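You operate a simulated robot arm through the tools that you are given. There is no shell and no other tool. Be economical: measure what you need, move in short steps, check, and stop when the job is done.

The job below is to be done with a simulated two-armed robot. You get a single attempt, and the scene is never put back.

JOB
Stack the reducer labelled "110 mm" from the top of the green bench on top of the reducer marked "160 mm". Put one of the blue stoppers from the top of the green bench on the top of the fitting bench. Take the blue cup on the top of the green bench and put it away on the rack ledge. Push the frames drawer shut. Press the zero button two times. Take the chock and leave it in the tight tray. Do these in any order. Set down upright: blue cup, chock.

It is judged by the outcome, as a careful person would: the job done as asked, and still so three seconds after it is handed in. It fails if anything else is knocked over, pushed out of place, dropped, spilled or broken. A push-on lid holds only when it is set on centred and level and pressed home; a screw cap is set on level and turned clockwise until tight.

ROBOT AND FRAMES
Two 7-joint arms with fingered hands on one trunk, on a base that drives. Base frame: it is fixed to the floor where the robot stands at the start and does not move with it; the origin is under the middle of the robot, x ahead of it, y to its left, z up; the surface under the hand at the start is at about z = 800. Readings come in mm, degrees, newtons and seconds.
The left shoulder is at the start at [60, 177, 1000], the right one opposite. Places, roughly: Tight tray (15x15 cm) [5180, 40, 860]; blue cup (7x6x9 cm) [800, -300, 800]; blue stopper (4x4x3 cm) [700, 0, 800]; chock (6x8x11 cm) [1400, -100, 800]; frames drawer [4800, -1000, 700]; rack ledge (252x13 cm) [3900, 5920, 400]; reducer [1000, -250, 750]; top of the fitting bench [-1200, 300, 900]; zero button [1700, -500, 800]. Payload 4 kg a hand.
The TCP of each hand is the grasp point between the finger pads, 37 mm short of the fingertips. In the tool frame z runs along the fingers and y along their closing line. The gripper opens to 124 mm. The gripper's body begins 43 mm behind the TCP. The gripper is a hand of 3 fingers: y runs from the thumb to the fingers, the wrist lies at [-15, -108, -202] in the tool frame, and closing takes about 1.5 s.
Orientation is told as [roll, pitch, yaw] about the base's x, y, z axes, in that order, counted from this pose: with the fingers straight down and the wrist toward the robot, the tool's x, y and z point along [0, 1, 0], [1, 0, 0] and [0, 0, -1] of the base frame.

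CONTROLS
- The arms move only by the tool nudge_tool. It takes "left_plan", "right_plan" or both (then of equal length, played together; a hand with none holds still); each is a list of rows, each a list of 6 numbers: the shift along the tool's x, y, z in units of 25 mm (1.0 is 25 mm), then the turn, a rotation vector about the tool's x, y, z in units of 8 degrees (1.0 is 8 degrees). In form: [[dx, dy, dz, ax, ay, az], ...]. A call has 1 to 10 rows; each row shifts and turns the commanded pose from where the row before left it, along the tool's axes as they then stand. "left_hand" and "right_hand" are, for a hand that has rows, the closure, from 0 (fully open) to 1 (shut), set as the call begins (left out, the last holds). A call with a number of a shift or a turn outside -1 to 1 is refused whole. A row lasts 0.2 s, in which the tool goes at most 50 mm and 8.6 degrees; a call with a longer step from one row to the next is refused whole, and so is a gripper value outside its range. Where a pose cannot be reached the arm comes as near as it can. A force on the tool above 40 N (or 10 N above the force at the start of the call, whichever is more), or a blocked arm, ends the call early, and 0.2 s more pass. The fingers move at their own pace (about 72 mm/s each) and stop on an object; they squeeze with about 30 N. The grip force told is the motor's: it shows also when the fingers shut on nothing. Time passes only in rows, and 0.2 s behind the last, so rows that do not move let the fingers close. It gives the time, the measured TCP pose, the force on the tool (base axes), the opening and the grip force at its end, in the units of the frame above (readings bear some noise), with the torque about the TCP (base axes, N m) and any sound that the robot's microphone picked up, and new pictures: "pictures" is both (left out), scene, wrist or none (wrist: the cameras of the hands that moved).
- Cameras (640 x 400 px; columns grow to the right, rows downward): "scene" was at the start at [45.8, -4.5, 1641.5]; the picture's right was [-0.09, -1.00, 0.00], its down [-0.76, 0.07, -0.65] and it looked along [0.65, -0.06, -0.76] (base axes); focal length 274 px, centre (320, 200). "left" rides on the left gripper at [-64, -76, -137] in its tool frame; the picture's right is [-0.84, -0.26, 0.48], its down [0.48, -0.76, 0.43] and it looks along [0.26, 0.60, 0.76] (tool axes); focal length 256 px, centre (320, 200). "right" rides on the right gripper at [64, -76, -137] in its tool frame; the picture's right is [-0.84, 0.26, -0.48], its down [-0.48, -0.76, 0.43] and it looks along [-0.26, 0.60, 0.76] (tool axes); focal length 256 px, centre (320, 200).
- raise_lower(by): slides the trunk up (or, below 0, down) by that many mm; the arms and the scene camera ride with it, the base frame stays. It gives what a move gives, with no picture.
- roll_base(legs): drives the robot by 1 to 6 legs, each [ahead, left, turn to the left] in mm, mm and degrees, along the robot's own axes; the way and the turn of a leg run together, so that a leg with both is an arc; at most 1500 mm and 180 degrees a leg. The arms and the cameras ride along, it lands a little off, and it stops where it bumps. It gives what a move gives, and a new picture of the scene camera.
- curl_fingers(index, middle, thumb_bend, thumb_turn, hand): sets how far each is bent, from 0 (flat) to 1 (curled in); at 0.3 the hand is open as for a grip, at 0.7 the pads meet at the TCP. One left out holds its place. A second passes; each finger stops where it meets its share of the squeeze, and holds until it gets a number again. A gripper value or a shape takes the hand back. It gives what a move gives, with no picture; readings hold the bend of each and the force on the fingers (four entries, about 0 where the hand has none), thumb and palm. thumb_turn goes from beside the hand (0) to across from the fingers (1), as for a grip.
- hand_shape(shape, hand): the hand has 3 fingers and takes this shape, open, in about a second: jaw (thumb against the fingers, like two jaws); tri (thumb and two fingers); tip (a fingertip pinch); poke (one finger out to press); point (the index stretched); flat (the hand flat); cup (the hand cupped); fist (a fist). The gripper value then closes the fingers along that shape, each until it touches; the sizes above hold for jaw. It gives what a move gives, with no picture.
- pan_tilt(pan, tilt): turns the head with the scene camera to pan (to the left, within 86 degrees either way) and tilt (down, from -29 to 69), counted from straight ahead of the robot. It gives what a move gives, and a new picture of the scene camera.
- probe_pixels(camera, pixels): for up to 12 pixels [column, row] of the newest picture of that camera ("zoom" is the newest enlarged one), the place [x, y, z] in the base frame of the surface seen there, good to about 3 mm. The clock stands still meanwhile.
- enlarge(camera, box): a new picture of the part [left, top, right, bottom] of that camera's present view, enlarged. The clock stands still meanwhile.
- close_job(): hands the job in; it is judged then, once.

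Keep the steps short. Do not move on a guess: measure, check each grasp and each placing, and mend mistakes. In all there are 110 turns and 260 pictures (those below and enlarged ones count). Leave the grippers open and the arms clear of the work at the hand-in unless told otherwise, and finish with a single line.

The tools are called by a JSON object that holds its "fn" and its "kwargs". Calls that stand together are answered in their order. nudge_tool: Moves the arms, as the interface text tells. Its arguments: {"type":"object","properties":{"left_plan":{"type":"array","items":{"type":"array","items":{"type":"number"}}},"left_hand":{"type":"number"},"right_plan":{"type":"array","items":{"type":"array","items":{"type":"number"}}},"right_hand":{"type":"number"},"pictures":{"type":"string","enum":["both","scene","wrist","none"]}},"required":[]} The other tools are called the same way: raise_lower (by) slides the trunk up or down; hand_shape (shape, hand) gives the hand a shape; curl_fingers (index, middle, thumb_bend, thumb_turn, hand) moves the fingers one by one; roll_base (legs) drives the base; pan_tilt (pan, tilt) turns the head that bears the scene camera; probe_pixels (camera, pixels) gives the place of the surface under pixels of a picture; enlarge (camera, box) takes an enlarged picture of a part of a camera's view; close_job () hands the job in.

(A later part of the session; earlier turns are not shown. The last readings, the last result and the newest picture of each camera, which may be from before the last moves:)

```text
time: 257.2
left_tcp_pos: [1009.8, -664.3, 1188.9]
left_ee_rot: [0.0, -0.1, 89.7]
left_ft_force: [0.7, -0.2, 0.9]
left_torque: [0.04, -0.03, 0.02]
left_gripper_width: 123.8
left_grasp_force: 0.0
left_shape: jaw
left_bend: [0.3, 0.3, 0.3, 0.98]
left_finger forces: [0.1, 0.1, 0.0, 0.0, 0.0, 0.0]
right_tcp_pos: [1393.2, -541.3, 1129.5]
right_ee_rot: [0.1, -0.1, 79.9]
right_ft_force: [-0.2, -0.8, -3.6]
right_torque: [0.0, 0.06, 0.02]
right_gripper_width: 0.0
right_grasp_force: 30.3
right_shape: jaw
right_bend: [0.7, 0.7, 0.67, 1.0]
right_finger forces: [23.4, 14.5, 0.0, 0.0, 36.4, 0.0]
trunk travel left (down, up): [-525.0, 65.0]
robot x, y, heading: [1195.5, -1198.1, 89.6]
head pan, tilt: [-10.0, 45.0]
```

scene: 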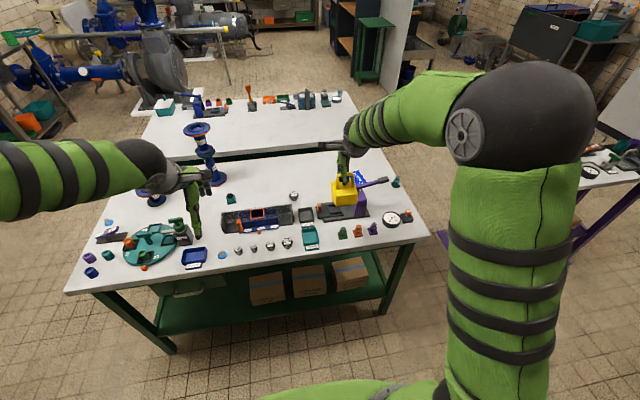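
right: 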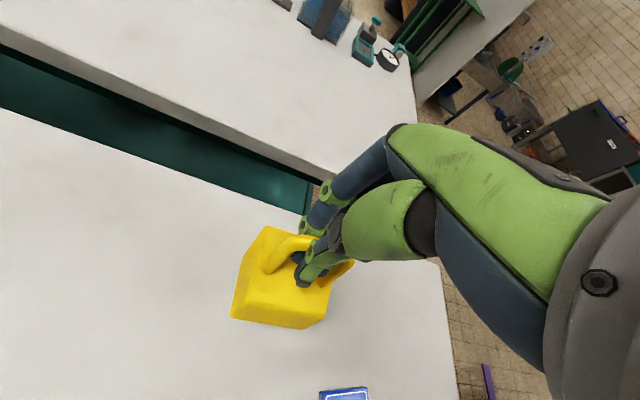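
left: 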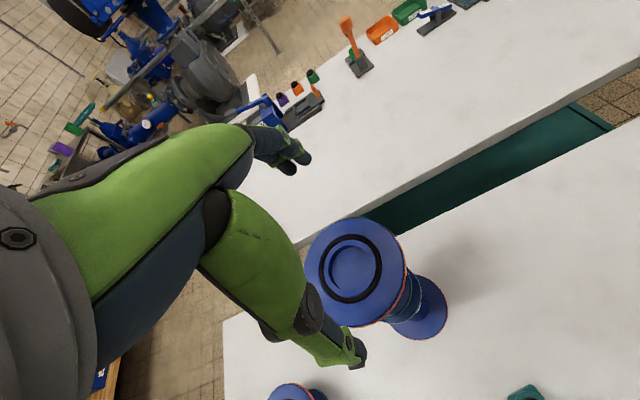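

Back from the bench. Turning to face +x and driving to the counter.

{"fn": "roll_base", "kwargs": {"legs": [[0, 0, -90], [1350, 0, 0], [1250, 0, 0]]}}

{"fn": "pan_tilt", "kwargs": {"pan": 15, "tilt": 28}}

{"fn": "enlarge", "kwargs": {"camera": "scene", "box": [160, 120, 480, 320]}}

```text
time: 273.6
left_tcp_pos: [4311.6, -969.1, 1187.2]
left_ee_rot: [0.0, 0.1, 1.4]
left_ft_force: [0.9, -0.7, -0.4]
left_torque: [-0.01, 0.01, -0.02]
left_gripper_width: 123.8
left_grasp_force: 0.1
left_shape: jaw
left_bend: [0.3, 0.3, 0.3, 0.98]
left_finger forces: [0.0, 0.1, 0.0, 0.1, 0.0, 0.0]
right_tcp_pos: [4445.6, -1349.8, 1128.6]
right_ee_rot: [0.1, 0.1, -8.5]
right_ft_force: [0.6, 0.5, -3.4]
right_torque: [0.03, 0.01, 0.02]
right_gripper_width: 0.0
right_grasp_force: 30.5
right_shape: jaw
right_bend: [0.7, 0.7, 0.67, 1.0]
right_finger forces: [23.0, 14.1, 0.0, 0.1, 35.3, 0.0]
trunk travel left (down, up): [-525.0, 65.0]
robot x, y, heading: [3780.9, -1167.6, 1.3]
head pan, tilt: [-10.0, 45.0]
```

scene: 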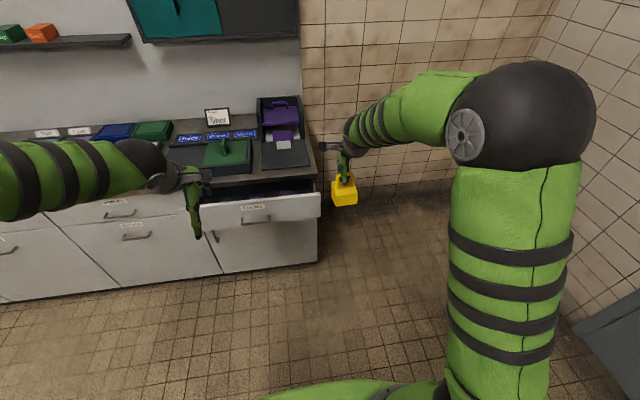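

```text
time: 274.5
left_tcp_pos: [4310.5, -969.7, 1187.4]
left_ee_rot: [-0.1, 0.0, 1.4]
left_ft_force: [-0.4, 0.5, -0.3]
left_torque: [0.0, -0.01, -0.01]
left_gripper_width: 124.0
left_grasp_force: 0.0
left_shape: jaw
left_bend: [0.3, 0.3, 0.3, 0.98]
left_finger forces: [0.1, 0.0, 0.1, 0.0, 0.0, 0.1]
right_tcp_pos: [4445.2, -1350.2, 1129.9]
right_ee_rot: [0.1, 0.0, -8.4]
right_ft_force: [-0.2, 0.2, -3.7]
right_torque: [0.02, 0.01, 0.02]
right_gripper_width: 0.0
right_grasp_force: 30.0
right_shape: jaw
right_bend: [0.7, 0.7, 0.67, 1.0]
right_finger forces: [22.9, 14.2, 0.0, 0.0, 35.2, 0.0]
trunk travel left (down, up): [-525.0, 65.0]
robot x, y, heading: [3780.9, -1168.4, 1.0]
head pan, tilt: [15.0, 28.0]
```

scene: 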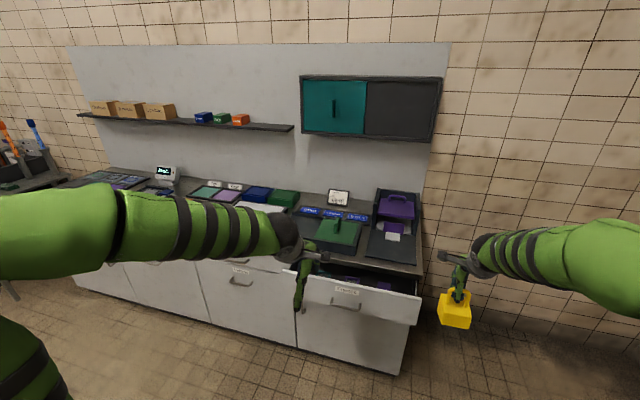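

```text
2.00 times, centred on (320, 220) of scene
```

zoom: 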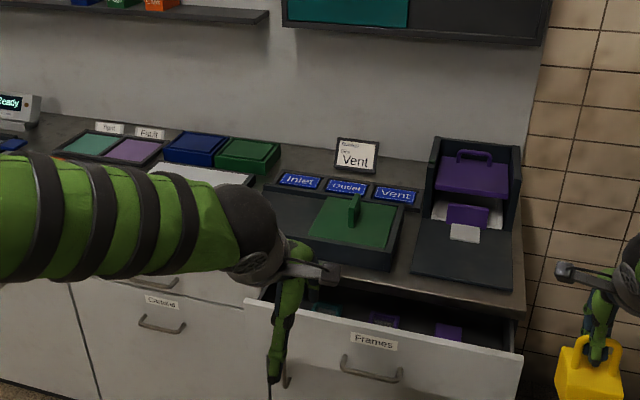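

The "Frames" drawer is open in front of the left hand. Measuring its panel.

{"fn": "probe_pixels", "kwargs": {"camera": "zoom", "pixels": [[250, 305], [520, 360], [372, 342], [370, 370], [330, 335], [420, 350], [300, 345], [420, 380], [515, 390], [260, 330], [470, 300], [450, 285]]}}

```text
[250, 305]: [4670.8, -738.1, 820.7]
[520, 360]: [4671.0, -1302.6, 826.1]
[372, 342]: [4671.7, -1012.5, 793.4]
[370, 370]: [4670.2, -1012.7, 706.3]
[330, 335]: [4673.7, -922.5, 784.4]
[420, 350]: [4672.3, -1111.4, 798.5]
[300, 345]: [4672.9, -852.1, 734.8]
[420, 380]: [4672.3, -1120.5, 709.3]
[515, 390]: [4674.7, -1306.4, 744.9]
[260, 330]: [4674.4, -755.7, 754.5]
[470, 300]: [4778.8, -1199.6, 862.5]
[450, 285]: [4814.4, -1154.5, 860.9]
```

Panel: y −738…−1306, z up to 826, front x=4672; closed ≈4798. Moving base up, closing the left hand and tilting it forward to push.

{"fn": "roll_base", "kwargs": {"legs": [[200, -40, -1]]}}

{"fn": "nudge_tool", "kwargs": {"left_plan": [[0, 0, 0, -1, 0, 0], [0, 0, 0, -1, 0, 0], [0, 0, 0, -1, 0, 0], [0, 0, 0, -1, 0, 0], [0, 0, 0, -1, 0, 0], [0, 0, 0, -1, 0, 0], [0, 0, 0, -1, 0, 0], [0, 0, 0, -1, 0, 0], [0, 0, 0, -1, 0, 0], [0, 0, 0, -1, 0, 0]], "left_hand": 1, "pictures": "scene"}}

```text
time: 276.1
left_tcp_pos: [4516.8, -1015.2, 1188.3]
left_ee_rot: [0.0, 0.1, 0.4]
left_ft_force: [0.6, -0.1, -0.3]
left_torque: [-0.01, 0.0, -0.03]
left_gripper_width: 123.8
left_grasp_force: 0.1
left_shape: jaw
left_bend: [0.3, 0.3, 0.3, 0.98]
left_finger forces: [0.0, 0.0, 0.1, 0.0, 0.0, 0.0]
right_tcp_pos: [4645.5, -1396.9, 1127.1]
right_ee_rot: [0.0, 0.2, -9.3]
right_ft_force: [0.1, -0.4, -3.9]
right_torque: [0.03, 0.01, -0.02]
right_gripper_width: 0.0
right_grasp_force: 30.2
right_shape: jaw
right_bend: [0.7, 0.7, 0.67, 1.0]
right_finger forces: [23.0, 14.2, 0.0, 0.0, 35.3, 0.1]
trunk travel left (down, up): [-525.0, 65.0]
robot x, y, heading: [3979.9, -1205.4, 0.3]
head pan, tilt: [15.0, 28.0]
```

scene: 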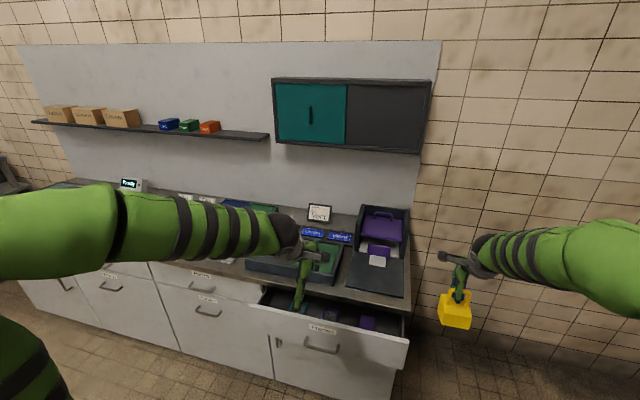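

```text
time: 278.3
left_tcp_pos: [4543.0, -1019.0, 1197.1]
left_ee_rot: [0.0, -47.9, 0.3]
left_ft_force: [0.1, -0.6, -0.4]
left_torque: [0.01, 0.01, 0.0]
left_gripper_width: 0.0
left_grasp_force: 30.4
left_shape: jaw
left_bend: [0.7, 0.7, 0.71, 1.0]
left_finger forces: [0.0, 0.1, 0.0, 0.0, 0.0, 0.1]
left hand out of reach, approached as far as the arm can: row 5, 6, 7, 8, 9, 10
right_tcp_pos: [4642.7, -1397.6, 1129.5]
right_ee_rot: [0.0, 0.0, -9.4]
right_ft_force: [-0.2, 1.0, -4.0]
right_torque: [-0.01, -0.03, 0.02]
right_gripper_width: 0.0
right_grasp_force: 29.6
right_shape: jaw
right_bend: [0.7, 0.7, 0.67, 1.0]
right_finger forces: [23.1, 14.3, 0.0, 0.0, 35.6, 0.1]
trunk travel left (down, up): [-525.0, 65.0]
robot x, y, heading: [3982.4, -1204.3, 0.1]
head pan, tilt: [15.0, 28.0]
```

scene: 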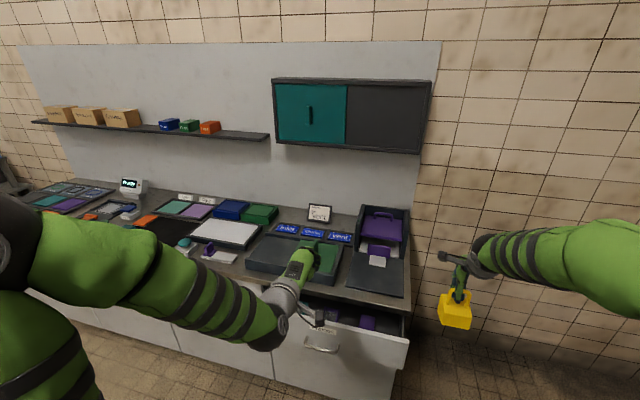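

The arm is too folded. Backing 130 mm, lowering the trunk 150 mm, then extending.

{"fn": "roll_base", "kwargs": {"legs": [[-130, 0, 0]]}}

{"fn": "raise_lower", "kwargs": {"by": -150}}

{"fn": "nudge_tool", "kwargs": {"left_plan": [[0, 0, 0, 0, 0, 0]], "pictures": "none"}}

```text
time: 279.6
left_tcp_pos: [4412.1, -1017.9, 1198.6]
left_ee_rot: [0.0, -48.1, 0.4]
left_ft_force: [-0.1, -0.5, -0.5]
left_torque: [-0.01, 0.02, -0.01]
left_gripper_width: 0.1
left_grasp_force: 30.3
left_shape: jaw
left_bend: [0.7, 0.7, 0.71, 1.0]
left_finger forces: [0.0, 0.0, 0.0, 0.1, 0.0, 0.0]
right_tcp_pos: [4512.0, -1397.2, 1128.7]
right_ee_rot: [0.1, -0.1, -9.3]
right_ft_force: [-0.4, -0.3, -3.5]
right_torque: [-0.02, 0.01, -0.03]
right_gripper_width: 0.1
right_grasp_force: 30.5
right_shape: jaw
right_bend: [0.7, 0.7, 0.67, 1.0]
right_finger forces: [23.3, 14.5, 0.1, 0.0, 35.7, 0.0]
trunk travel left (down, up): [-525.0, 65.0]
robot x, y, heading: [3848.7, -1202.6, 0.4]
head pan, tilt: [15.0, 28.0]
```

scene: 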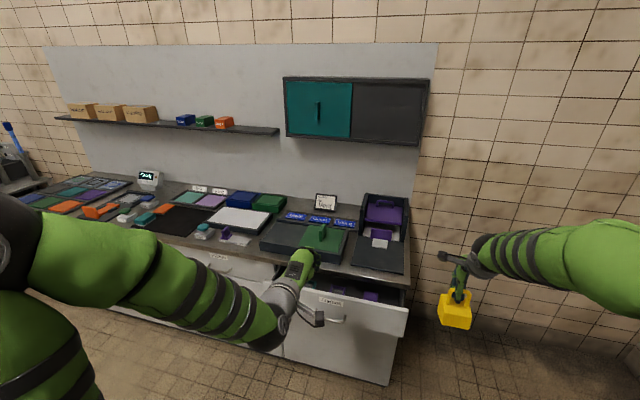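

```text
time: 281.3
left_tcp_pos: [4413.3, -1018.4, 1046.8]
left_ee_rot: [0.0, -48.0, 0.6]
left_ft_force: [0.5, 0.6, -0.1]
left_torque: [-0.01, 0.03, -0.01]
left_gripper_width: 0.0
left_grasp_force: 30.0
left_shape: jaw
left_bend: [0.7, 0.7, 0.71, 1.0]
left_finger forces: [0.1, 0.0, 0.1, 0.0, 0.0, 0.0]
right_tcp_pos: [4514.1, -1397.5, 980.2]
right_ee_rot: [0.1, 0.0, -9.3]
right_ft_force: [-0.8, -0.8, -4.2]
right_torque: [-0.03, 0.0, 0.0]
right_gripper_width: 0.0
right_grasp_force: 30.4
right_shape: jaw
right_bend: [0.7, 0.7, 0.67, 1.0]
right_finger forces: [23.2, 14.4, 0.0, 0.0, 35.8, 0.0]
trunk travel left (down, up): [-375.0, 215.0]
robot x, y, heading: [3850.7, -1203.3, 0.2]
head pan, tilt: [15.0, 28.0]
```

```text
time: 281.7
left_tcp_pos: [4413.0, -1018.8, 1049.3]
left_ee_rot: [0.0, -48.0, 0.4]
left_ft_force: [-0.7, 1.1, 0.2]
left_torque: [-0.03, -0.01, 0.02]
left_gripper_width: 0.0
left_grasp_force: 29.8
left_shape: jaw
left_bend: [0.7, 0.7, 0.71, 1.0]
left_finger forces: [0.0, 0.0, 0.0, 0.0, 0.0, 0.0]
right_tcp_pos: [4512.7, -1396.4, 978.6]
right_ee_rot: [0.0, -0.1, -9.3]
right_ft_force: [-0.1, 0.4, -2.9]
right_torque: [0.04, -0.02, 0.01]
right_gripper_width: 0.1
right_grasp_force: 30.2
right_shape: jaw
right_bend: [0.7, 0.7, 0.67, 1.0]
right_finger forces: [23.3, 14.3, 0.1, 0.0, 35.6, 0.0]
trunk travel left (down, up): [-375.0, 215.0]
robot x, y, heading: [3850.9, -1205.9, 0.1]
head pan, tilt: [15.0, 28.0]
```

{"fn": "nudge_tool", "kwargs": {"left_plan": [[0, -0.36, 0.97, 0, 0, 0], [0, -0.36, 0.97, 0, 0, 0], [0, -0.36, 0.97, 0, 0, 0], [0, -0.36, 0.97, 0, 0, 0], [0, -0.36, 0.97, 0, 0, 0]], "pictures": "none"}}

```text
time: 282.9
left_tcp_pos: [4430.7, -1026.7, 997.0]
left_ee_rot: [0.0, -47.9, 0.6]
left_ft_force: [-0.9, 0.1, -0.1]
left_torque: [0.0, 0.03, 0.03]
left_gripper_width: 0.1
left_grasp_force: 30.5
left_shape: jaw
left_bend: [0.7, 0.7, 0.71, 1.0]
left_finger forces: [0.0, 0.0, 0.1, 0.0, 0.0, 0.0]
left hand out of reach, approached as far as the arm can: row 2, 3, 4, 5
right_tcp_pos: [4512.7, -1396.7, 979.4]
right_ee_rot: [0.1, 0.1, -9.3]
right_ft_force: [-0.6, -0.7, -2.9]
right_torque: [-0.02, -0.02, 0.0]
right_gripper_width: 0.0
right_grasp_force: 30.9
right_shape: jaw
right_bend: [0.7, 0.7, 0.67, 1.0]
right_finger forces: [23.8, 14.3, 0.0, 0.0, 36.1, 0.0]
trunk travel left (down, up): [-375.0, 215.0]
robot x, y, heading: [3853.6, -1204.4, 0.3]
head pan, tilt: [15.0, 28.0]
```

Limit on tilt here. Reducing the tilt to ~32° and going lower, which still lets the fingers lead under the counter edge.

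{"fn": "nudge_tool", "kwargs": {"left_plan": [[0, 0, 0, 1, 0, 0], [0, 0, 0, 1, 0, 0], [0, 0, 0, 0, 0, 0]], "pictures": "none"}}

{"fn": "nudge_tool", "kwargs": {"left_plan": [[0, -0.5, 0.8, 0, 0, 0], [0, -0.5, 0.8, 0, 0, 0], [0, -0.5, 0.8, 0, 0, 0]], "pictures": "none"}}

```text
time: 283.7
left_tcp_pos: [4430.5, -1026.5, 997.1]
left_ee_rot: [0.1, -32.0, 0.4]
left_ft_force: [-0.1, -0.7, 0.1]
left_torque: [-0.01, 0.01, 0.0]
left_gripper_width: 0.2
left_grasp_force: 29.9
left_shape: jaw
left_bend: [0.7, 0.7, 0.71, 1.0]
left_finger forces: [0.0, 0.0, 0.1, 0.0, 0.0, 0.0]
right_tcp_pos: [4513.0, -1396.8, 978.9]
right_ee_rot: [0.1, 0.0, -9.4]
right_ft_force: [-0.6, 0.4, -4.1]
right_torque: [0.01, 0.03, -0.02]
right_gripper_width: 0.2
right_grasp_force: 29.9
right_shape: jaw
right_bend: [0.7, 0.7, 0.67, 1.0]
right_finger forces: [23.5, 14.6, 0.1, 0.0, 36.1, 0.0]
trunk travel left (down, up): [-375.0, 215.0]
robot x, y, heading: [3850.4, -1202.9, 0.1]
head pan, tilt: [15.0, 28.0]
```

```text
time: 284.5
left_tcp_pos: [4430.7, -1026.3, 924.5]
left_ee_rot: [-0.1, -32.0, 0.4]
left_ft_force: [-0.2, -0.2, 0.1]
left_torque: [0.0, 0.04, -0.02]
left_gripper_width: 0.3
left_grasp_force: 29.7
left_shape: jaw
left_bend: [0.7, 0.7, 0.71, 1.0]
left_finger forces: [0.0, 0.1, 0.0, 0.1, 0.0, 0.0]
right_tcp_pos: [4513.9, -1397.7, 979.2]
right_ee_rot: [0.0, 0.1, -9.2]
right_ft_force: [0.0, -0.7, -4.7]
right_torque: [0.01, 0.0, 0.01]
right_gripper_width: 0.0
right_grasp_force: 29.8
right_shape: jaw
right_bend: [0.7, 0.7, 0.67, 1.0]
right_finger forces: [23.4, 14.6, 0.0, 0.1, 35.8, 0.0]
trunk travel left (down, up): [-375.0, 215.0]
robot x, y, heading: [3850.1, -1200.1, 0.2]
head pan, tilt: [15.0, 28.0]
```

Pure descent works. Going down to z≈690 and shifting to y≈-905 (left of the handle).

{"fn": "nudge_tool", "kwargs": {"left_plan": [[0.48, -0.5, 0.8, 0, 0, 0], [0.48, -0.5, 0.8, 0, 0, 0], [0.48, -0.5, 0.8, 0, 0, 0], [0.48, -0.5, 0.8, 0, 0, 0], [0.48, -0.5, 0.8, 0, 0, 0], [0.48, -0.5, 0.8, 0, 0, 0], [0.48, -0.5, 0.8, 0, 0, 0], [0.48, -0.5, 0.8, 0, 0, 0], [0.48, -0.5, 0.8, 0, 0, 0], [0.48, -0.5, 0.8, 0, 0, 0]], "pictures": "none"}}

{"fn": "pan_tilt", "kwargs": {"pan": 15, "tilt": 40}}

```text
time: 286.7
left_tcp_pos: [4429.3, -995.6, 864.4]
left_ee_rot: [0.1, -31.6, -0.1]
left_ft_force: [0.1, 1.1, -1.1]
left_torque: [0.01, 0.01, -0.03]
left_gripper_width: 0.0
left_grasp_force: 29.7
left_shape: jaw
left_bend: [0.7, 0.7, 0.71, 1.0]
left_finger forces: [0.1, 0.1, 0.0, 0.0, 0.1, 0.0]
left hand out of reach, approached as far as the arm can: row 3, 4, 5, 6, 7, 8, 9, 10
right_tcp_pos: [4514.5, -1396.8, 979.0]
right_ee_rot: [0.0, 0.0, -9.3]
right_ft_force: [0.3, 0.1, -3.8]
right_torque: [-0.02, 0.0, 0.01]
right_gripper_width: 0.2
right_grasp_force: 30.3
right_shape: jaw
right_bend: [0.7, 0.7, 0.67, 1.0]
right_finger forces: [23.5, 14.5, 0.1, 0.0, 36.0, 0.1]
trunk travel left (down, up): [-375.0, 215.0]
robot x, y, heading: [3853.3, -1204.3, 0.3]
head pan, tilt: [15.0, 28.0]
```

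```text
time: 287.5
left_tcp_pos: [4431.0, -995.7, 864.1]
left_ee_rot: [0.1, -31.7, -0.2]
left_ft_force: [0.3, 1.0, 0.1]
left_torque: [0.02, 0.01, 0.03]
left_gripper_width: 0.0
left_grasp_force: 30.0
left_shape: jaw
left_bend: [0.7, 0.7, 0.71, 1.0]
left_finger forces: [0.0, 0.0, 0.0, 0.1, 0.0, 0.0]
right_tcp_pos: [4513.4, -1397.9, 979.2]
right_ee_rot: [0.0, -0.1, -9.3]
right_ft_force: [-0.1, 0.6, -3.4]
right_torque: [0.01, 0.02, -0.01]
right_gripper_width: 0.0
right_grasp_force: 30.3
right_shape: jaw
right_bend: [0.7, 0.7, 0.67, 1.0]
right_finger forces: [23.6, 14.5, 0.0, 0.0, 36.1, 0.0]
trunk travel left (down, up): [-375.0, 215.0]
robot x, y, heading: [3852.0, -1204.4, 0.5]
head pan, tilt: [15.0, 40.0]
```

scene: 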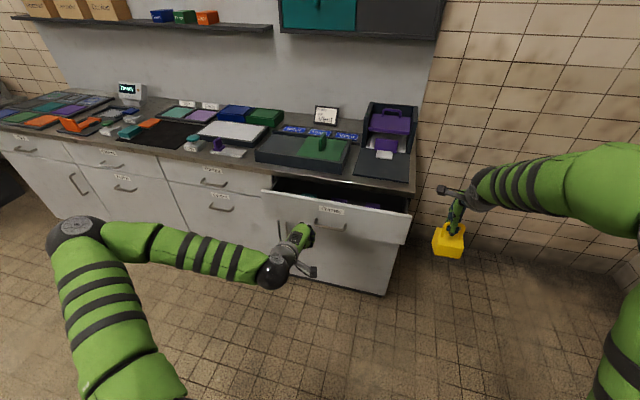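

Too close in for that; lowering the trunk 175 mm instead, then moving forward.

{"fn": "raise_lower", "kwargs": {"by": -170}}

{"fn": "nudge_tool", "kwargs": {"left_plan": [[0.7, 0.85, 0.53, 0, 0, 0], [0.7, 0.85, 0.53, 0, 0, 0], [0.7, 0.85, 0.53, 0, 0, 0], [0.7, 0.85, 0.53, 0, 0, 0], [0.7, 0.85, 0.53, 0, 0, 0]], "pictures": "scene"}}

```text
time: 289.4
left_tcp_pos: [4430.1, -994.3, 695.3]
left_ee_rot: [0.1, -31.7, -0.1]
left_ft_force: [-0.2, 1.0, -0.1]
left_torque: [-0.01, -0.04, 0.0]
left_gripper_width: 0.0
left_grasp_force: 29.8
left_shape: jaw
left_bend: [0.7, 0.7, 0.71, 1.0]
left_finger forces: [0.1, 0.1, 0.1, 0.1, 0.0, 0.1]
right_tcp_pos: [4513.0, -1396.9, 809.6]
right_ee_rot: [0.0, 0.0, -9.3]
right_ft_force: [0.2, 0.0, -3.0]
right_torque: [-0.01, 0.01, -0.02]
right_gripper_width: 0.1
right_grasp_force: 29.5
right_shape: jaw
right_bend: [0.7, 0.7, 0.67, 1.0]
right_finger forces: [23.6, 14.6, 0.1, 0.0, 36.0, 0.0]
trunk travel left (down, up): [-205.0, 385.0]
robot x, y, heading: [3849.5, -1206.8, 0.1]
head pan, tilt: [15.0, 40.0]
```

```text
time: 290.6
left_tcp_pos: [4555.2, -907.0, 693.3]
left_ee_rot: [0.1, -31.7, 0.0]
left_ft_force: [0.1, -0.3, 0.7]
left_torque: [0.0, -0.02, 0.0]
left_gripper_width: 0.0
left_grasp_force: 29.7
left_shape: jaw
left_bend: [0.7, 0.7, 0.71, 1.0]
left_finger forces: [0.1, 0.0, 0.0, 0.0, 0.0, 0.0]
right_tcp_pos: [4511.8, -1397.0, 808.6]
right_ee_rot: [0.0, 0.0, -9.3]
right_ft_force: [-0.1, -0.9, -3.9]
right_torque: [0.02, -0.06, -0.01]
right_gripper_width: 0.0
right_grasp_force: 29.9
right_shape: jaw
right_bend: [0.7, 0.7, 0.67, 1.0]
right_finger forces: [23.6, 14.5, 0.0, 0.0, 36.0, 0.1]
trunk travel left (down, up): [-205.0, 385.0]
robot x, y, heading: [3850.3, -1207.5, 0.3]
head pan, tilt: [15.0, 40.0]
```

scene: 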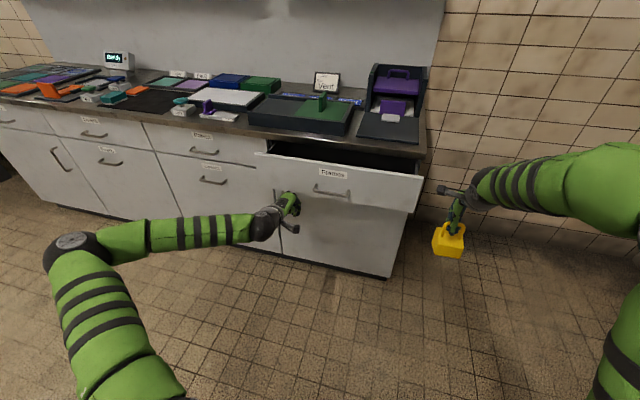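

{"fn": "probe_pixels", "kwargs": {"camera": "scene", "pixels": [[272, 180], [275, 190], [310, 200], [310, 207], [268, 160], [290, 165], [291, 195], [296, 205], [285, 212], [340, 210]]}}

```text
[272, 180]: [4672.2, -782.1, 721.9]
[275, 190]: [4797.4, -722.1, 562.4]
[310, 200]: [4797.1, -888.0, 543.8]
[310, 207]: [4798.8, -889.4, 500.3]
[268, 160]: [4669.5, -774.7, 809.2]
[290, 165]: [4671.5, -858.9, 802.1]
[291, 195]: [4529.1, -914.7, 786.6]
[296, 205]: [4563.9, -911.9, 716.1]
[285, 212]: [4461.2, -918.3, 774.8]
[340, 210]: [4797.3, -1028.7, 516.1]
```

Panel bottom is ≈ z 700, so I need to push higher with more tilt. Trying more tilt here, now that the arm is extended.

{"fn": "nudge_tool", "kwargs": {"left_plan": [[0, 0, 0, -1, 0, 0], [0, 0, 0, -1, 0, 0], [0, 0, 0, -1, 0, 0], [0, 0, 0, -1, 0, 0], [0, 0, 0, -1, 0, 0], [0, 0, 0, -1, 0, 0]], "pictures": "none"}}

```text
time: 292.0
left_tcp_pos: [4556.3, -919.4, 692.8]
left_ee_rot: [0.1, -33.9, -1.4]
left_ft_force: [0.3, 0.5, -0.2]
left_torque: [0.0, -0.04, 0.0]
left_gripper_width: 0.0
left_grasp_force: 30.0
left_shape: jaw
left_bend: [0.7, 0.7, 0.71, 1.0]
left_finger forces: [0.0, 0.0, 0.1, 0.1, 0.0, 0.0]
left hand out of reach, approached as far as the arm can: row 1, 2, 3, 4, 5, 6
right_tcp_pos: [4513.2, -1397.4, 808.6]
right_ee_rot: [-0.1, -0.1, -9.3]
right_ft_force: [0.5, -0.1, -4.1]
right_torque: [0.01, 0.03, 0.01]
right_gripper_width: 0.0
right_grasp_force: 30.0
right_shape: jaw
right_bend: [0.7, 0.7, 0.67, 1.0]
right_finger forces: [23.6, 14.6, 0.0, 0.0, 36.2, 0.0]
trunk travel left (down, up): [-205.0, 385.0]
robot x, y, heading: [3850.4, -1204.1, 0.4]
head pan, tilt: [15.0, 40.0]
```

Tilt limit depends on hand height relative to the shoulder. Lowering the trunk 130 mm further and raising the hand with the arm.

{"fn": "raise_lower", "kwargs": {"by": -130}}

{"fn": "nudge_tool", "kwargs": {"left_plan": [[0, 0.26, -0.93, 0, 0, 0], [0, 0.26, -0.93, 0, 0, 0], [0, 0.26, -0.93, 0, 0, 0], [0, 0.26, -0.93, 0, 0, 0], [0, 0.26, -0.93, 0, 0, 0], [0, 0.26, -0.93, 0, 0, 0], [0, 0.26, -0.93, 0, 0, 0], [0, 0.26, -0.93, 0, 0, 0]], "pictures": "none"}}

{"fn": "nudge_tool", "kwargs": {"left_plan": [[0, 0, 0, -1, 0, 0], [0, 0, 0, -1, 0, 0], [0, 0, 0, -1, 0, 0], [0, 0, 0, 0, 0, 0]], "pictures": "scene"}}

```text
time: 293.6
left_tcp_pos: [4556.4, -920.2, 561.2]
left_ee_rot: [0.1, -33.9, -1.5]
left_ft_force: [-0.8, 0.5, 0.3]
left_torque: [0.01, -0.02, 0.03]
left_gripper_width: 0.0
left_grasp_force: 30.7
left_shape: jaw
left_bend: [0.7, 0.7, 0.71, 1.0]
left_finger forces: [0.1, 0.0, 0.1, 0.0, 0.0, 0.1]
right_tcp_pos: [4514.1, -1396.2, 679.7]
right_ee_rot: [0.1, 0.1, -9.3]
right_ft_force: [-0.3, -0.2, -3.6]
right_torque: [0.0, -0.03, 0.0]
right_gripper_width: 0.0
right_grasp_force: 29.8
right_shape: jaw
right_bend: [0.7, 0.7, 0.67, 1.0]
right_finger forces: [23.6, 14.7, 0.1, 0.1, 36.1, 0.1]
trunk travel left (down, up): [-75.0, 515.0]
robot x, y, heading: [3852.3, -1204.7, 0.5]
head pan, tilt: [15.0, 40.0]
```

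```text
time: 295.4
left_tcp_pos: [4494.4, -920.3, 744.9]
left_ee_rot: [0.1, -33.7, -1.5]
left_ft_force: [0.6, -0.1, -0.2]
left_torque: [0.01, 0.0, -0.01]
left_gripper_width: 0.0
left_grasp_force: 30.0
left_shape: jaw
left_bend: [0.7, 0.7, 0.71, 1.0]
left_finger forces: [0.0, 0.0, 0.0, 0.1, 0.0, 0.1]
right_tcp_pos: [4514.4, -1396.6, 678.7]
right_ee_rot: [0.1, 0.0, -9.3]
right_ft_force: [-0.3, -0.2, -3.2]
right_torque: [0.01, 0.03, -0.02]
right_gripper_width: 0.1
right_grasp_force: 30.0
right_shape: jaw
right_bend: [0.7, 0.7, 0.67, 1.0]
right_finger forces: [23.7, 14.6, 0.0, 0.0, 36.0, 0.0]
trunk travel left (down, up): [-75.0, 515.0]
robot x, y, heading: [3850.4, -1206.1, 0.1]
head pan, tilt: [15.0, 40.0]
```

```text
time: 296.4
left_tcp_pos: [4493.7, -929.8, 769.6]
left_ee_rot: [0.8, -56.3, -4.1]
left_ft_force: [0.7, -0.6, 0.2]
left_torque: [0.01, 0.02, 0.01]
left_gripper_width: 0.0
left_grasp_force: 29.9
left_shape: jaw
left_bend: [0.7, 0.7, 0.71, 1.0]
left_finger forces: [0.0, 0.0, 0.0, 0.0, 0.0, 0.1]
left hand out of reach, approached as far as the arm can: row 3
right_tcp_pos: [4512.5, -1397.0, 679.0]
right_ee_rot: [0.0, -0.1, -9.4]
right_ft_force: [-0.7, 0.5, -3.2]
right_torque: [-0.02, -0.01, -0.02]
right_gripper_width: 0.0
right_grasp_force: 29.8
right_shape: jaw
right_bend: [0.7, 0.7, 0.67, 1.0]
right_finger forces: [24.2, 14.6, 0.0, 0.1, 36.4, 0.0]
trunk travel left (down, up): [-75.0, 515.0]
robot x, y, heading: [3853.5, -1206.6, 0.5]
head pan, tilt: [15.0, 40.0]
```

scene: 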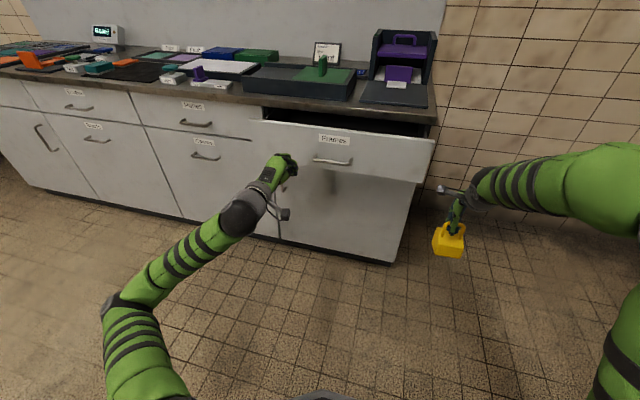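

Now 56° tilt at z 770. Lowering trunk 20, moving the right hand 75 mm further right for clearance, then driving forward to near the panel.

{"fn": "nudge_tool", "kwargs": {"right_plan": [[-1, 0, 0, 0, 0, 0], [-1, 0, 0, 0, 0, 0], [-1, 0, 0, 0, 0, 0]], "pictures": "none"}}

{"fn": "raise_lower", "kwargs": {"by": -20}}

{"fn": "roll_base", "kwargs": {"legs": [[135, 10, 0]]}}

```text
time: 297.2
left_tcp_pos: [4494.4, -929.8, 768.9]
left_ee_rot: [0.5, -56.2, -4.1]
left_ft_force: [-0.6, 1.0, 0.4]
left_torque: [-0.01, -0.03, -0.06]
left_gripper_width: 0.0
left_grasp_force: 29.9
left_shape: jaw
left_bend: [0.7, 0.7, 0.71, 1.0]
left_finger forces: [0.1, 0.0, 0.0, 0.0, 0.0, 0.0]
right_tcp_pos: [4501.8, -1471.8, 678.4]
right_ee_rot: [-0.1, 0.1, -9.3]
right_ft_force: [0.4, 0.4, -3.6]
right_torque: [0.03, 0.03, 0.01]
right_gripper_width: 0.0
right_grasp_force: 29.7
right_shape: jaw
right_bend: [0.7, 0.7, 0.67, 1.0]
right_finger forces: [23.5, 15.4, 0.1, 0.0, 36.4, 0.1]
trunk travel left (down, up): [-75.0, 515.0]
robot x, y, heading: [3852.3, -1204.4, 0.4]
head pan, tilt: [15.0, 40.0]
```

```text
time: 297.9
left_tcp_pos: [4495.0, -930.2, 750.5]
left_ee_rot: [0.6, -56.2, -4.1]
left_ft_force: [-0.4, -0.1, 0.2]
left_torque: [0.01, -0.01, 0.01]
left_gripper_width: 0.0
left_grasp_force: 30.2
left_shape: jaw
left_bend: [0.7, 0.7, 0.71, 1.0]
left_finger forces: [0.1, 0.0, 0.0, 0.0, 0.0, 0.0]
right_tcp_pos: [4501.5, -1470.3, 659.0]
right_ee_rot: [0.1, 0.0, -9.2]
right_ft_force: [-0.2, 0.2, -4.6]
right_torque: [-0.03, 0.02, 0.02]
right_gripper_width: 0.0
right_grasp_force: 30.4
right_shape: jaw
right_bend: [0.7, 0.7, 0.67, 1.0]
right_finger forces: [24.2, 14.9, 0.0, 0.0, 36.4, 0.0]
trunk travel left (down, up): [-55.0, 535.0]
robot x, y, heading: [3851.6, -1202.1, 0.1]
head pan, tilt: [15.0, 40.0]
```

```text
time: 299.1
left_tcp_pos: [4627.1, -919.2, 748.0]
left_ee_rot: [0.6, -56.2, -4.0]
left_ft_force: [-0.7, 0.2, -0.4]
left_torque: [0.02, 0.03, 0.0]
left_gripper_width: 0.0
left_grasp_force: 30.1
left_shape: jaw
left_bend: [0.7, 0.7, 0.71, 1.0]
left_finger forces: [0.0, 0.0, 0.0, 0.0, 0.1, 0.0]
right_tcp_pos: [4634.3, -1461.4, 658.5]
right_ee_rot: [-0.1, 0.0, -9.3]
right_ft_force: [0.1, 1.1, -4.0]
right_torque: [0.0, 0.02, 0.0]
right_gripper_width: 0.0
right_grasp_force: 29.6
right_shape: jaw
right_bend: [0.7, 0.7, 0.67, 1.0]
right_finger forces: [24.4, 15.0, 0.0, 0.0, 36.7, 0.0]
trunk travel left (down, up): [-55.0, 535.0]
robot x, y, heading: [3986.0, -1191.3, 0.3]
head pan, tilt: [15.0, 40.0]
```

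scene: 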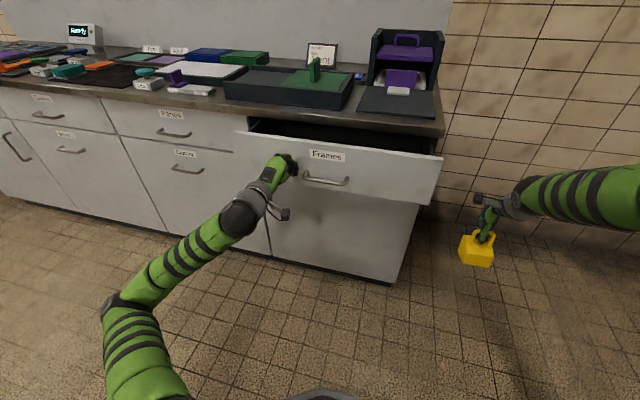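

Hand is just at the panel, left of the handle. Driving forward 70 mm.

{"fn": "roll_base", "kwargs": {"legs": [[70, 0, 0]]}}

```text
time: 300.2
left_tcp_pos: [4699.2, -919.8, 749.2]
left_ee_rot: [0.6, -56.2, -4.1]
left_ft_force: [0.7, 0.7, 0.2]
left_torque: [0.02, 0.01, 0.02]
left_gripper_width: 0.2
left_grasp_force: 29.7
left_shape: jaw
left_bend: [0.7, 0.7, 0.71, 1.0]
left_finger forces: [0.0, 0.0, 0.0, 0.1, 0.0, 0.0]
right_tcp_pos: [4705.1, -1460.7, 659.5]
right_ee_rot: [-0.1, 0.0, -9.3]
right_ft_force: [-0.7, -1.0, -3.1]
right_torque: [0.02, 0.02, 0.02]
right_gripper_width: 0.1
right_grasp_force: 29.8
right_shape: jaw
right_bend: [0.7, 0.7, 0.67, 1.0]
right_finger forces: [24.5, 15.1, 0.0, 0.1, 37.0, 0.0]
trunk travel left (down, up): [-55.0, 535.0]
robot x, y, heading: [4054.3, -1192.7, 0.4]
head pan, tilt: [15.0, 40.0]
```

scene: 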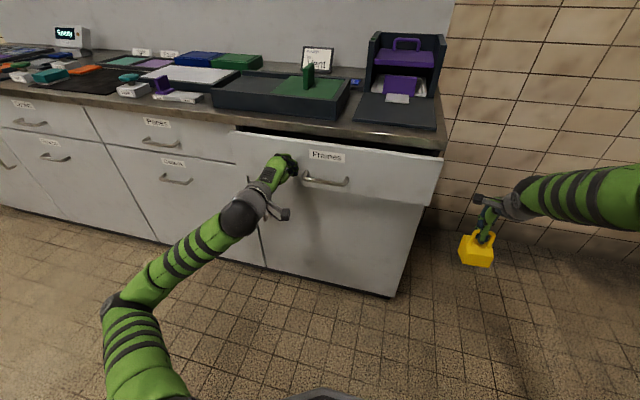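

The drawer is sliding in. Another 60 mm.

{"fn": "roll_base", "kwargs": {"legs": [[60, 0, 0]]}}

{"fn": "enlarge", "kwargs": {"camera": "scene", "box": [180, 90, 480, 260]}}

{"fn": "probe_pixels", "kwargs": {"camera": "scene", "pixels": [[240, 165], [400, 180], [170, 145], [325, 155], [420, 155], [330, 220]]}}

```text
time: 301.1
left_tcp_pos: [4758.7, -920.0, 748.2]
left_ee_rot: [0.5, -56.2, -4.1]
left_ft_force: [-0.3, 1.5, -0.2]
left_torque: [0.01, 0.0, 0.0]
left_gripper_width: 0.0
left_grasp_force: 29.8
left_shape: jaw
left_bend: [0.7, 0.7, 0.71, 1.0]
left_finger forces: [0.0, 0.0, 0.0, 0.0, 0.0, 0.0]
right_tcp_pos: [4764.1, -1459.6, 658.7]
right_ee_rot: [0.0, 0.0, -9.3]
right_ft_force: [-0.4, 0.0, -4.3]
right_torque: [-0.03, -0.03, 0.02]
right_gripper_width: 0.0
right_grasp_force: 29.9
right_shape: jaw
right_bend: [0.7, 0.7, 0.67, 1.0]
right_finger forces: [24.5, 15.3, 0.1, 0.0, 37.1, 0.0]
trunk travel left (down, up): [-55.0, 535.0]
robot x, y, heading: [4115.5, -1195.0, 0.4]
head pan, tilt: [15.0, 40.0]
```

scene: 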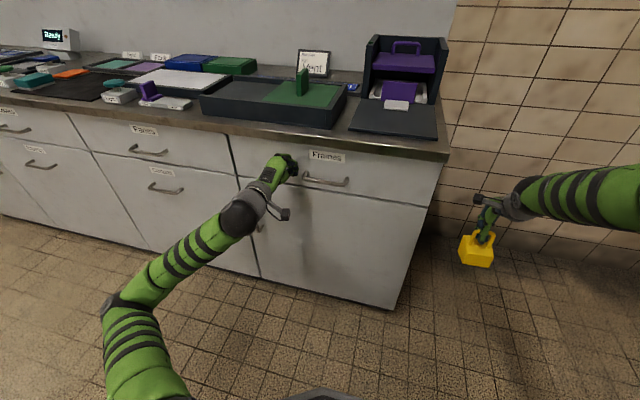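

```text
2.13 times, centred on (330, 175) of scene
```

zoom: 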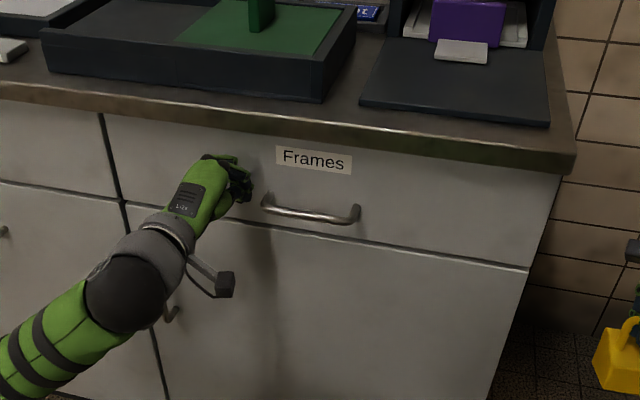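

```text
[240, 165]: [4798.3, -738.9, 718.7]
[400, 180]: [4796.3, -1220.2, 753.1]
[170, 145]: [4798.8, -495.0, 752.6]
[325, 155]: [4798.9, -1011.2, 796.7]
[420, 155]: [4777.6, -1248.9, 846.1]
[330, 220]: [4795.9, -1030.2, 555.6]
```

Drawer is flush (4798 like its neighbours). Backing off, raising the trunk, and restoring the left hand.

{"fn": "roll_base", "kwargs": {"legs": [[-350, 0, 0]]}}

{"fn": "raise_lower", "kwargs": {"by": 470}}

{"fn": "nudge_tool", "kwargs": {"left_plan": [[0, 0, 0, 1, 0, 0], [0, 0, 0, 1, 0, 0], [0, 0, 0, 1, 0, 0], [0, 0, 0, 1, 0, 0], [0, 0, 0, 1, 0, 0], [0, 0, 0, 1, 0, 0], [0, 0, 0, 1, 0, 0]], "left_hand": 0, "pictures": "none"}}

{"fn": "roll_base", "kwargs": {"legs": [[0, 1450, -0.4], [200, 0, 0]]}}

{"fn": "pan_tilt", "kwargs": {"pan": -10, "tilt": 32}}

{"fn": "enlarge", "kwargs": {"camera": "scene", "box": [200, 110, 440, 260]}}

```text
time: 303.4
left_tcp_pos: [4409.4, -921.9, 747.9]
left_ee_rot: [0.5, -56.3, -4.1]
left_ft_force: [-0.6, -0.2, 0.2]
left_torque: [-0.03, -0.02, -0.01]
left_gripper_width: 0.0
left_grasp_force: 29.3
left_shape: jaw
left_bend: [0.7, 0.7, 0.71, 1.0]
left_finger forces: [0.0, 0.0, 0.0, 0.0, 0.0, 0.1]
right_tcp_pos: [4416.4, -1461.1, 657.8]
right_ee_rot: [0.0, 0.1, -9.4]
right_ft_force: [0.5, 0.4, -3.5]
right_torque: [0.03, -0.01, 0.01]
right_gripper_width: 0.3
right_grasp_force: 30.0
right_shape: jaw
right_bend: [0.7, 0.7, 0.67, 1.0]
right_finger forces: [24.3, 15.1, 0.1, 0.0, 37.0, 0.0]
trunk travel left (down, up): [-55.0, 535.0]
robot x, y, heading: [3764.5, -1193.4, 0.4]
head pan, tilt: [15.0, 40.0]
```

scene: 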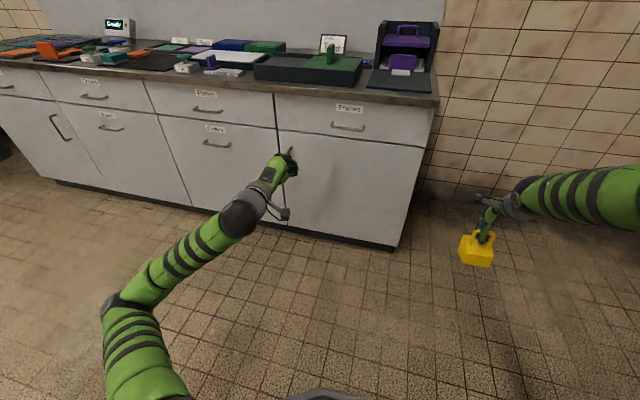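

```text
refused: 470 is not a number from -400 to 400
```

```text
time: 305.0
left_tcp_pos: [4408.5, -921.1, 747.8]
left_ee_rot: [0.3, -0.1, -3.6]
left_ft_force: [-0.3, 0.4, -0.3]
left_torque: [0.01, 0.0, -0.03]
left_gripper_width: 123.8
left_grasp_force: 0.1
left_shape: jaw
left_bend: [0.3, 0.3, 0.3, 0.98]
left_finger forces: [0.0, 0.0, 0.1, 0.0, 0.1, 0.0]
right_tcp_pos: [4415.8, -1462.4, 658.9]
right_ee_rot: [0.1, 0.1, -9.4]
right_ft_force: [0.6, -0.3, -3.9]
right_torque: [-0.01, -0.01, 0.02]
right_gripper_width: 0.0
right_grasp_force: 29.6
right_shape: jaw
right_bend: [0.7, 0.7, 0.67, 1.0]
right_finger forces: [24.5, 15.2, 0.0, 0.0, 37.0, 0.0]
trunk travel left (down, up): [-55.0, 535.0]
robot x, y, heading: [3766.0, -1193.3, 0.1]
head pan, tilt: [15.0, 40.0]
```

```text
time: 313.4
left_tcp_pos: [4617.9, 510.5, 749.6]
left_ee_rot: [0.3, -0.1, -4.5]
left_ft_force: [-0.3, 0.2, -0.3]
left_torque: [0.02, -0.02, 0.02]
left_gripper_width: 124.1
left_grasp_force: 0.0
left_shape: jaw
left_bend: [0.3, 0.3, 0.3, 0.98]
left_finger forces: [0.0, 0.0, 0.0, 0.0, 0.0, 0.1]
right_tcp_pos: [4615.4, -31.3, 658.7]
right_ee_rot: [0.0, 0.1, -10.1]
right_ft_force: [-0.1, -0.3, -3.2]
right_torque: [0.02, -0.03, 0.02]
right_gripper_width: 0.2
right_grasp_force: 29.7
right_shape: jaw
right_bend: [0.7, 0.7, 0.67, 1.0]
right_finger forces: [24.6, 15.3, 0.0, 0.0, 37.2, 0.0]
trunk travel left (down, up): [-55.0, 535.0]
robot x, y, heading: [3968.8, 243.2, -0.6]
head pan, tilt: [15.0, 40.0]
```

scene: 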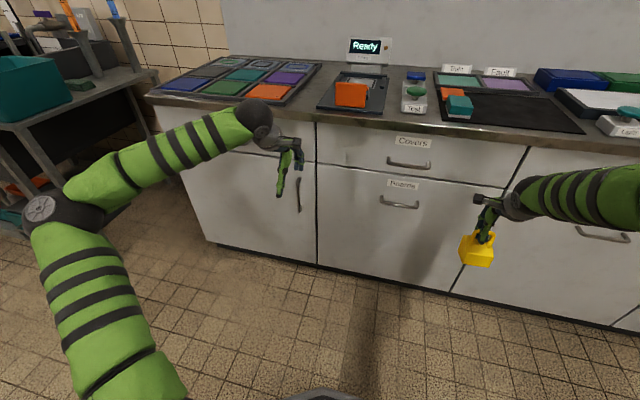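

```text
time: 314.3
left_tcp_pos: [4617.7, 511.1, 748.4]
left_ee_rot: [0.3, -0.1, -4.6]
left_ft_force: [0.0, 0.2, 0.5]
left_torque: [-0.01, -0.02, -0.01]
left_gripper_width: 124.0
left_grasp_force: 0.0
left_shape: jaw
left_bend: [0.3, 0.3, 0.3, 0.98]
left_finger forces: [0.0, 0.0, 0.0, 0.0, 0.0, 0.0]
right_tcp_pos: [4615.4, -30.4, 659.3]
right_ee_rot: [0.0, 0.1, -10.2]
right_ft_force: [0.6, 0.6, -3.4]
right_torque: [0.02, -0.04, 0.01]
right_gripper_width: 0.1
right_grasp_force: 29.8
right_shape: jaw
right_bend: [0.7, 0.7, 0.67, 1.0]
right_finger forces: [24.5, 15.1, 0.1, 0.0, 37.1, 0.1]
trunk travel left (down, up): [-55.0, 535.0]
robot x, y, heading: [3970.2, 245.2, -0.5]
head pan, tilt: [-10.0, 32.0]
```

scene: 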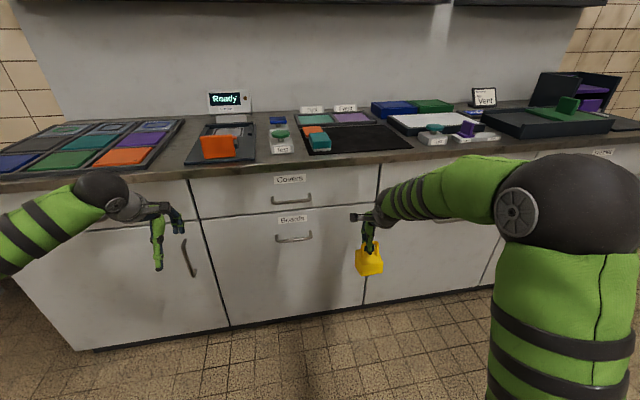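

```text
2.67 times, centred on (320, 185) of scene
```

zoom: 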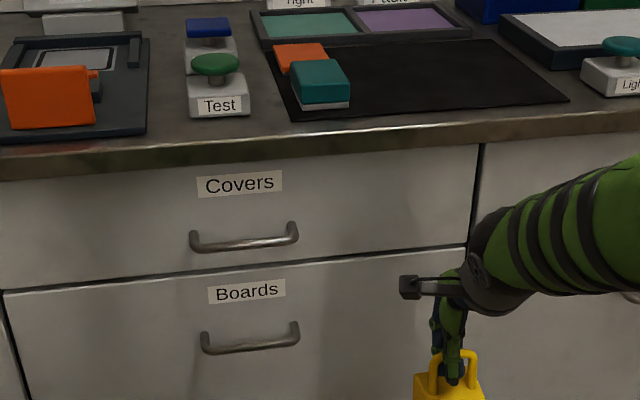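

Trunk raise limit is 400 per call. Raising and viewing the two trays (green one appears labelled "Tight").

{"fn": "raise_lower", "kwargs": {"by": 400}}

{"fn": "raise_lower", "kwargs": {"by": 100}}

{"fn": "pan_tilt", "kwargs": {"pan": -10, "tilt": 38}}

{"fn": "enlarge", "kwargs": {"camera": "scene", "box": [250, 90, 400, 200]}}

```text
time: 318.1
left_tcp_pos: [4617.6, 509.9, 1148.4]
left_ee_rot: [0.3, -0.3, -4.4]
left_ft_force: [-0.6, -0.3, 0.1]
left_torque: [-0.01, -0.01, -0.01]
left_gripper_width: 124.1
left_grasp_force: 0.0
left_shape: jaw
left_bend: [0.3, 0.3, 0.3, 0.98]
left_finger forces: [0.1, 0.0, 0.0, 0.0, 0.0, 0.0]
right_tcp_pos: [4616.5, -31.2, 1059.4]
right_ee_rot: [0.0, 0.1, -10.2]
right_ft_force: [1.1, 0.3, -3.2]
right_torque: [-0.02, -0.01, -0.03]
right_gripper_width: 0.0
right_grasp_force: 29.8
right_shape: jaw
right_bend: [0.7, 0.7, 0.67, 1.0]
right_finger forces: [24.5, 15.2, 0.0, 0.0, 37.1, 0.0]
trunk travel left (down, up): [-455.0, 135.0]
robot x, y, heading: [3972.1, 243.9, -0.6]
head pan, tilt: [-10.0, 32.0]
```

```text
time: 319.4
left_tcp_pos: [4618.4, 510.1, 1248.4]
left_ee_rot: [0.3, -0.3, -4.5]
left_ft_force: [-0.3, 0.7, 0.3]
left_torque: [-0.01, -0.02, 0.0]
left_gripper_width: 123.8
left_grasp_force: 0.1
left_shape: jaw
left_bend: [0.3, 0.3, 0.3, 0.98]
left_finger forces: [0.0, 0.1, 0.0, 0.0, 0.0, 0.0]
right_tcp_pos: [4617.0, -32.3, 1158.3]
right_ee_rot: [-0.1, 0.0, -10.2]
right_ft_force: [0.8, 0.6, -4.4]
right_torque: [0.01, -0.03, 0.0]
right_gripper_width: 0.0
right_grasp_force: 30.1
right_shape: jaw
right_bend: [0.7, 0.7, 0.67, 1.0]
right_finger forces: [24.7, 15.2, 0.0, 0.1, 37.1, 0.0]
trunk travel left (down, up): [-555.0, 35.0]
robot x, y, heading: [3972.3, 249.7, -0.7]
head pan, tilt: [-10.0, 32.0]
```

```text
time: 320.1
left_tcp_pos: [4617.5, 510.5, 1248.2]
left_ee_rot: [0.3, -0.3, -4.5]
left_ft_force: [-0.4, -0.6, -0.1]
left_torque: [0.0, 0.0, 0.01]
left_gripper_width: 123.8
left_grasp_force: 0.1
left_shape: jaw
left_bend: [0.3, 0.3, 0.3, 0.98]
left_finger forces: [0.0, 0.1, 0.1, 0.0, 0.0, 0.0]
right_tcp_pos: [4616.1, -32.0, 1158.8]
right_ee_rot: [0.1, 0.1, -10.2]
right_ft_force: [-0.3, -0.9, -4.0]
right_torque: [-0.01, -0.01, -0.02]
right_gripper_width: 0.0
right_grasp_force: 29.5
right_shape: jaw
right_bend: [0.7, 0.7, 0.67, 1.0]
right_finger forces: [24.6, 15.3, 0.1, 0.1, 37.1, 0.1]
trunk travel left (down, up): [-555.0, 35.0]
robot x, y, heading: [3972.7, 245.1, -0.4]
head pan, tilt: [-10.0, 38.0]
```

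scene: 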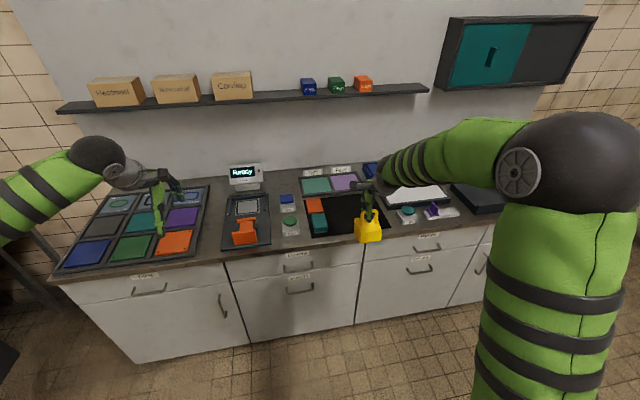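

```text
3.64 times, centred on (325, 145) of scene
```

zoom: 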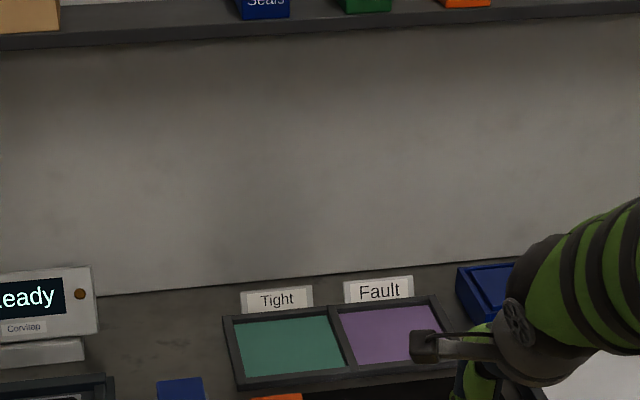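

Measuring the tight tray, the label behind it and the shelf.

{"fn": "probe_pixels", "kwargs": {"camera": "zoom", "pixels": [[290, 345], [250, 330], [328, 322], [248, 372], [338, 364], [229, 318], [242, 383], [335, 308], [346, 340], [275, 300], [280, 30], [400, 22]]}}

{"fn": "probe_pixels", "kwargs": {"camera": "scene", "pixels": [[314, 205], [320, 222], [370, 235], [367, 225], [290, 222], [287, 200], [368, 240], [356, 238], [380, 238]]}}

```text
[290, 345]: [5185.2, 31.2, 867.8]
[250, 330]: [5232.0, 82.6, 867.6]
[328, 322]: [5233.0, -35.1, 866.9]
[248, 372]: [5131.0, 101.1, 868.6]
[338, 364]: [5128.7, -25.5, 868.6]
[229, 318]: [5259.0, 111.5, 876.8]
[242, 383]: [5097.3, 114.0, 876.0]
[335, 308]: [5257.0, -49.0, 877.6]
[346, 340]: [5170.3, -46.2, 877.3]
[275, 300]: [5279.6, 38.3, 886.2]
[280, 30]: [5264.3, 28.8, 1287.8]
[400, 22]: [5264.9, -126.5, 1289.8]
```

```text
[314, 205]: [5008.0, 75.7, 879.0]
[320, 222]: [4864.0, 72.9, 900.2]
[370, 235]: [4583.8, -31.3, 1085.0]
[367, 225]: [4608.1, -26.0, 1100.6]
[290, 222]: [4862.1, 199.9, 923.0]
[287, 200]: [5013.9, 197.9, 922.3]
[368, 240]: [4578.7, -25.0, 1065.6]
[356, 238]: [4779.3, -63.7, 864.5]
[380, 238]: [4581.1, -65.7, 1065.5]
```

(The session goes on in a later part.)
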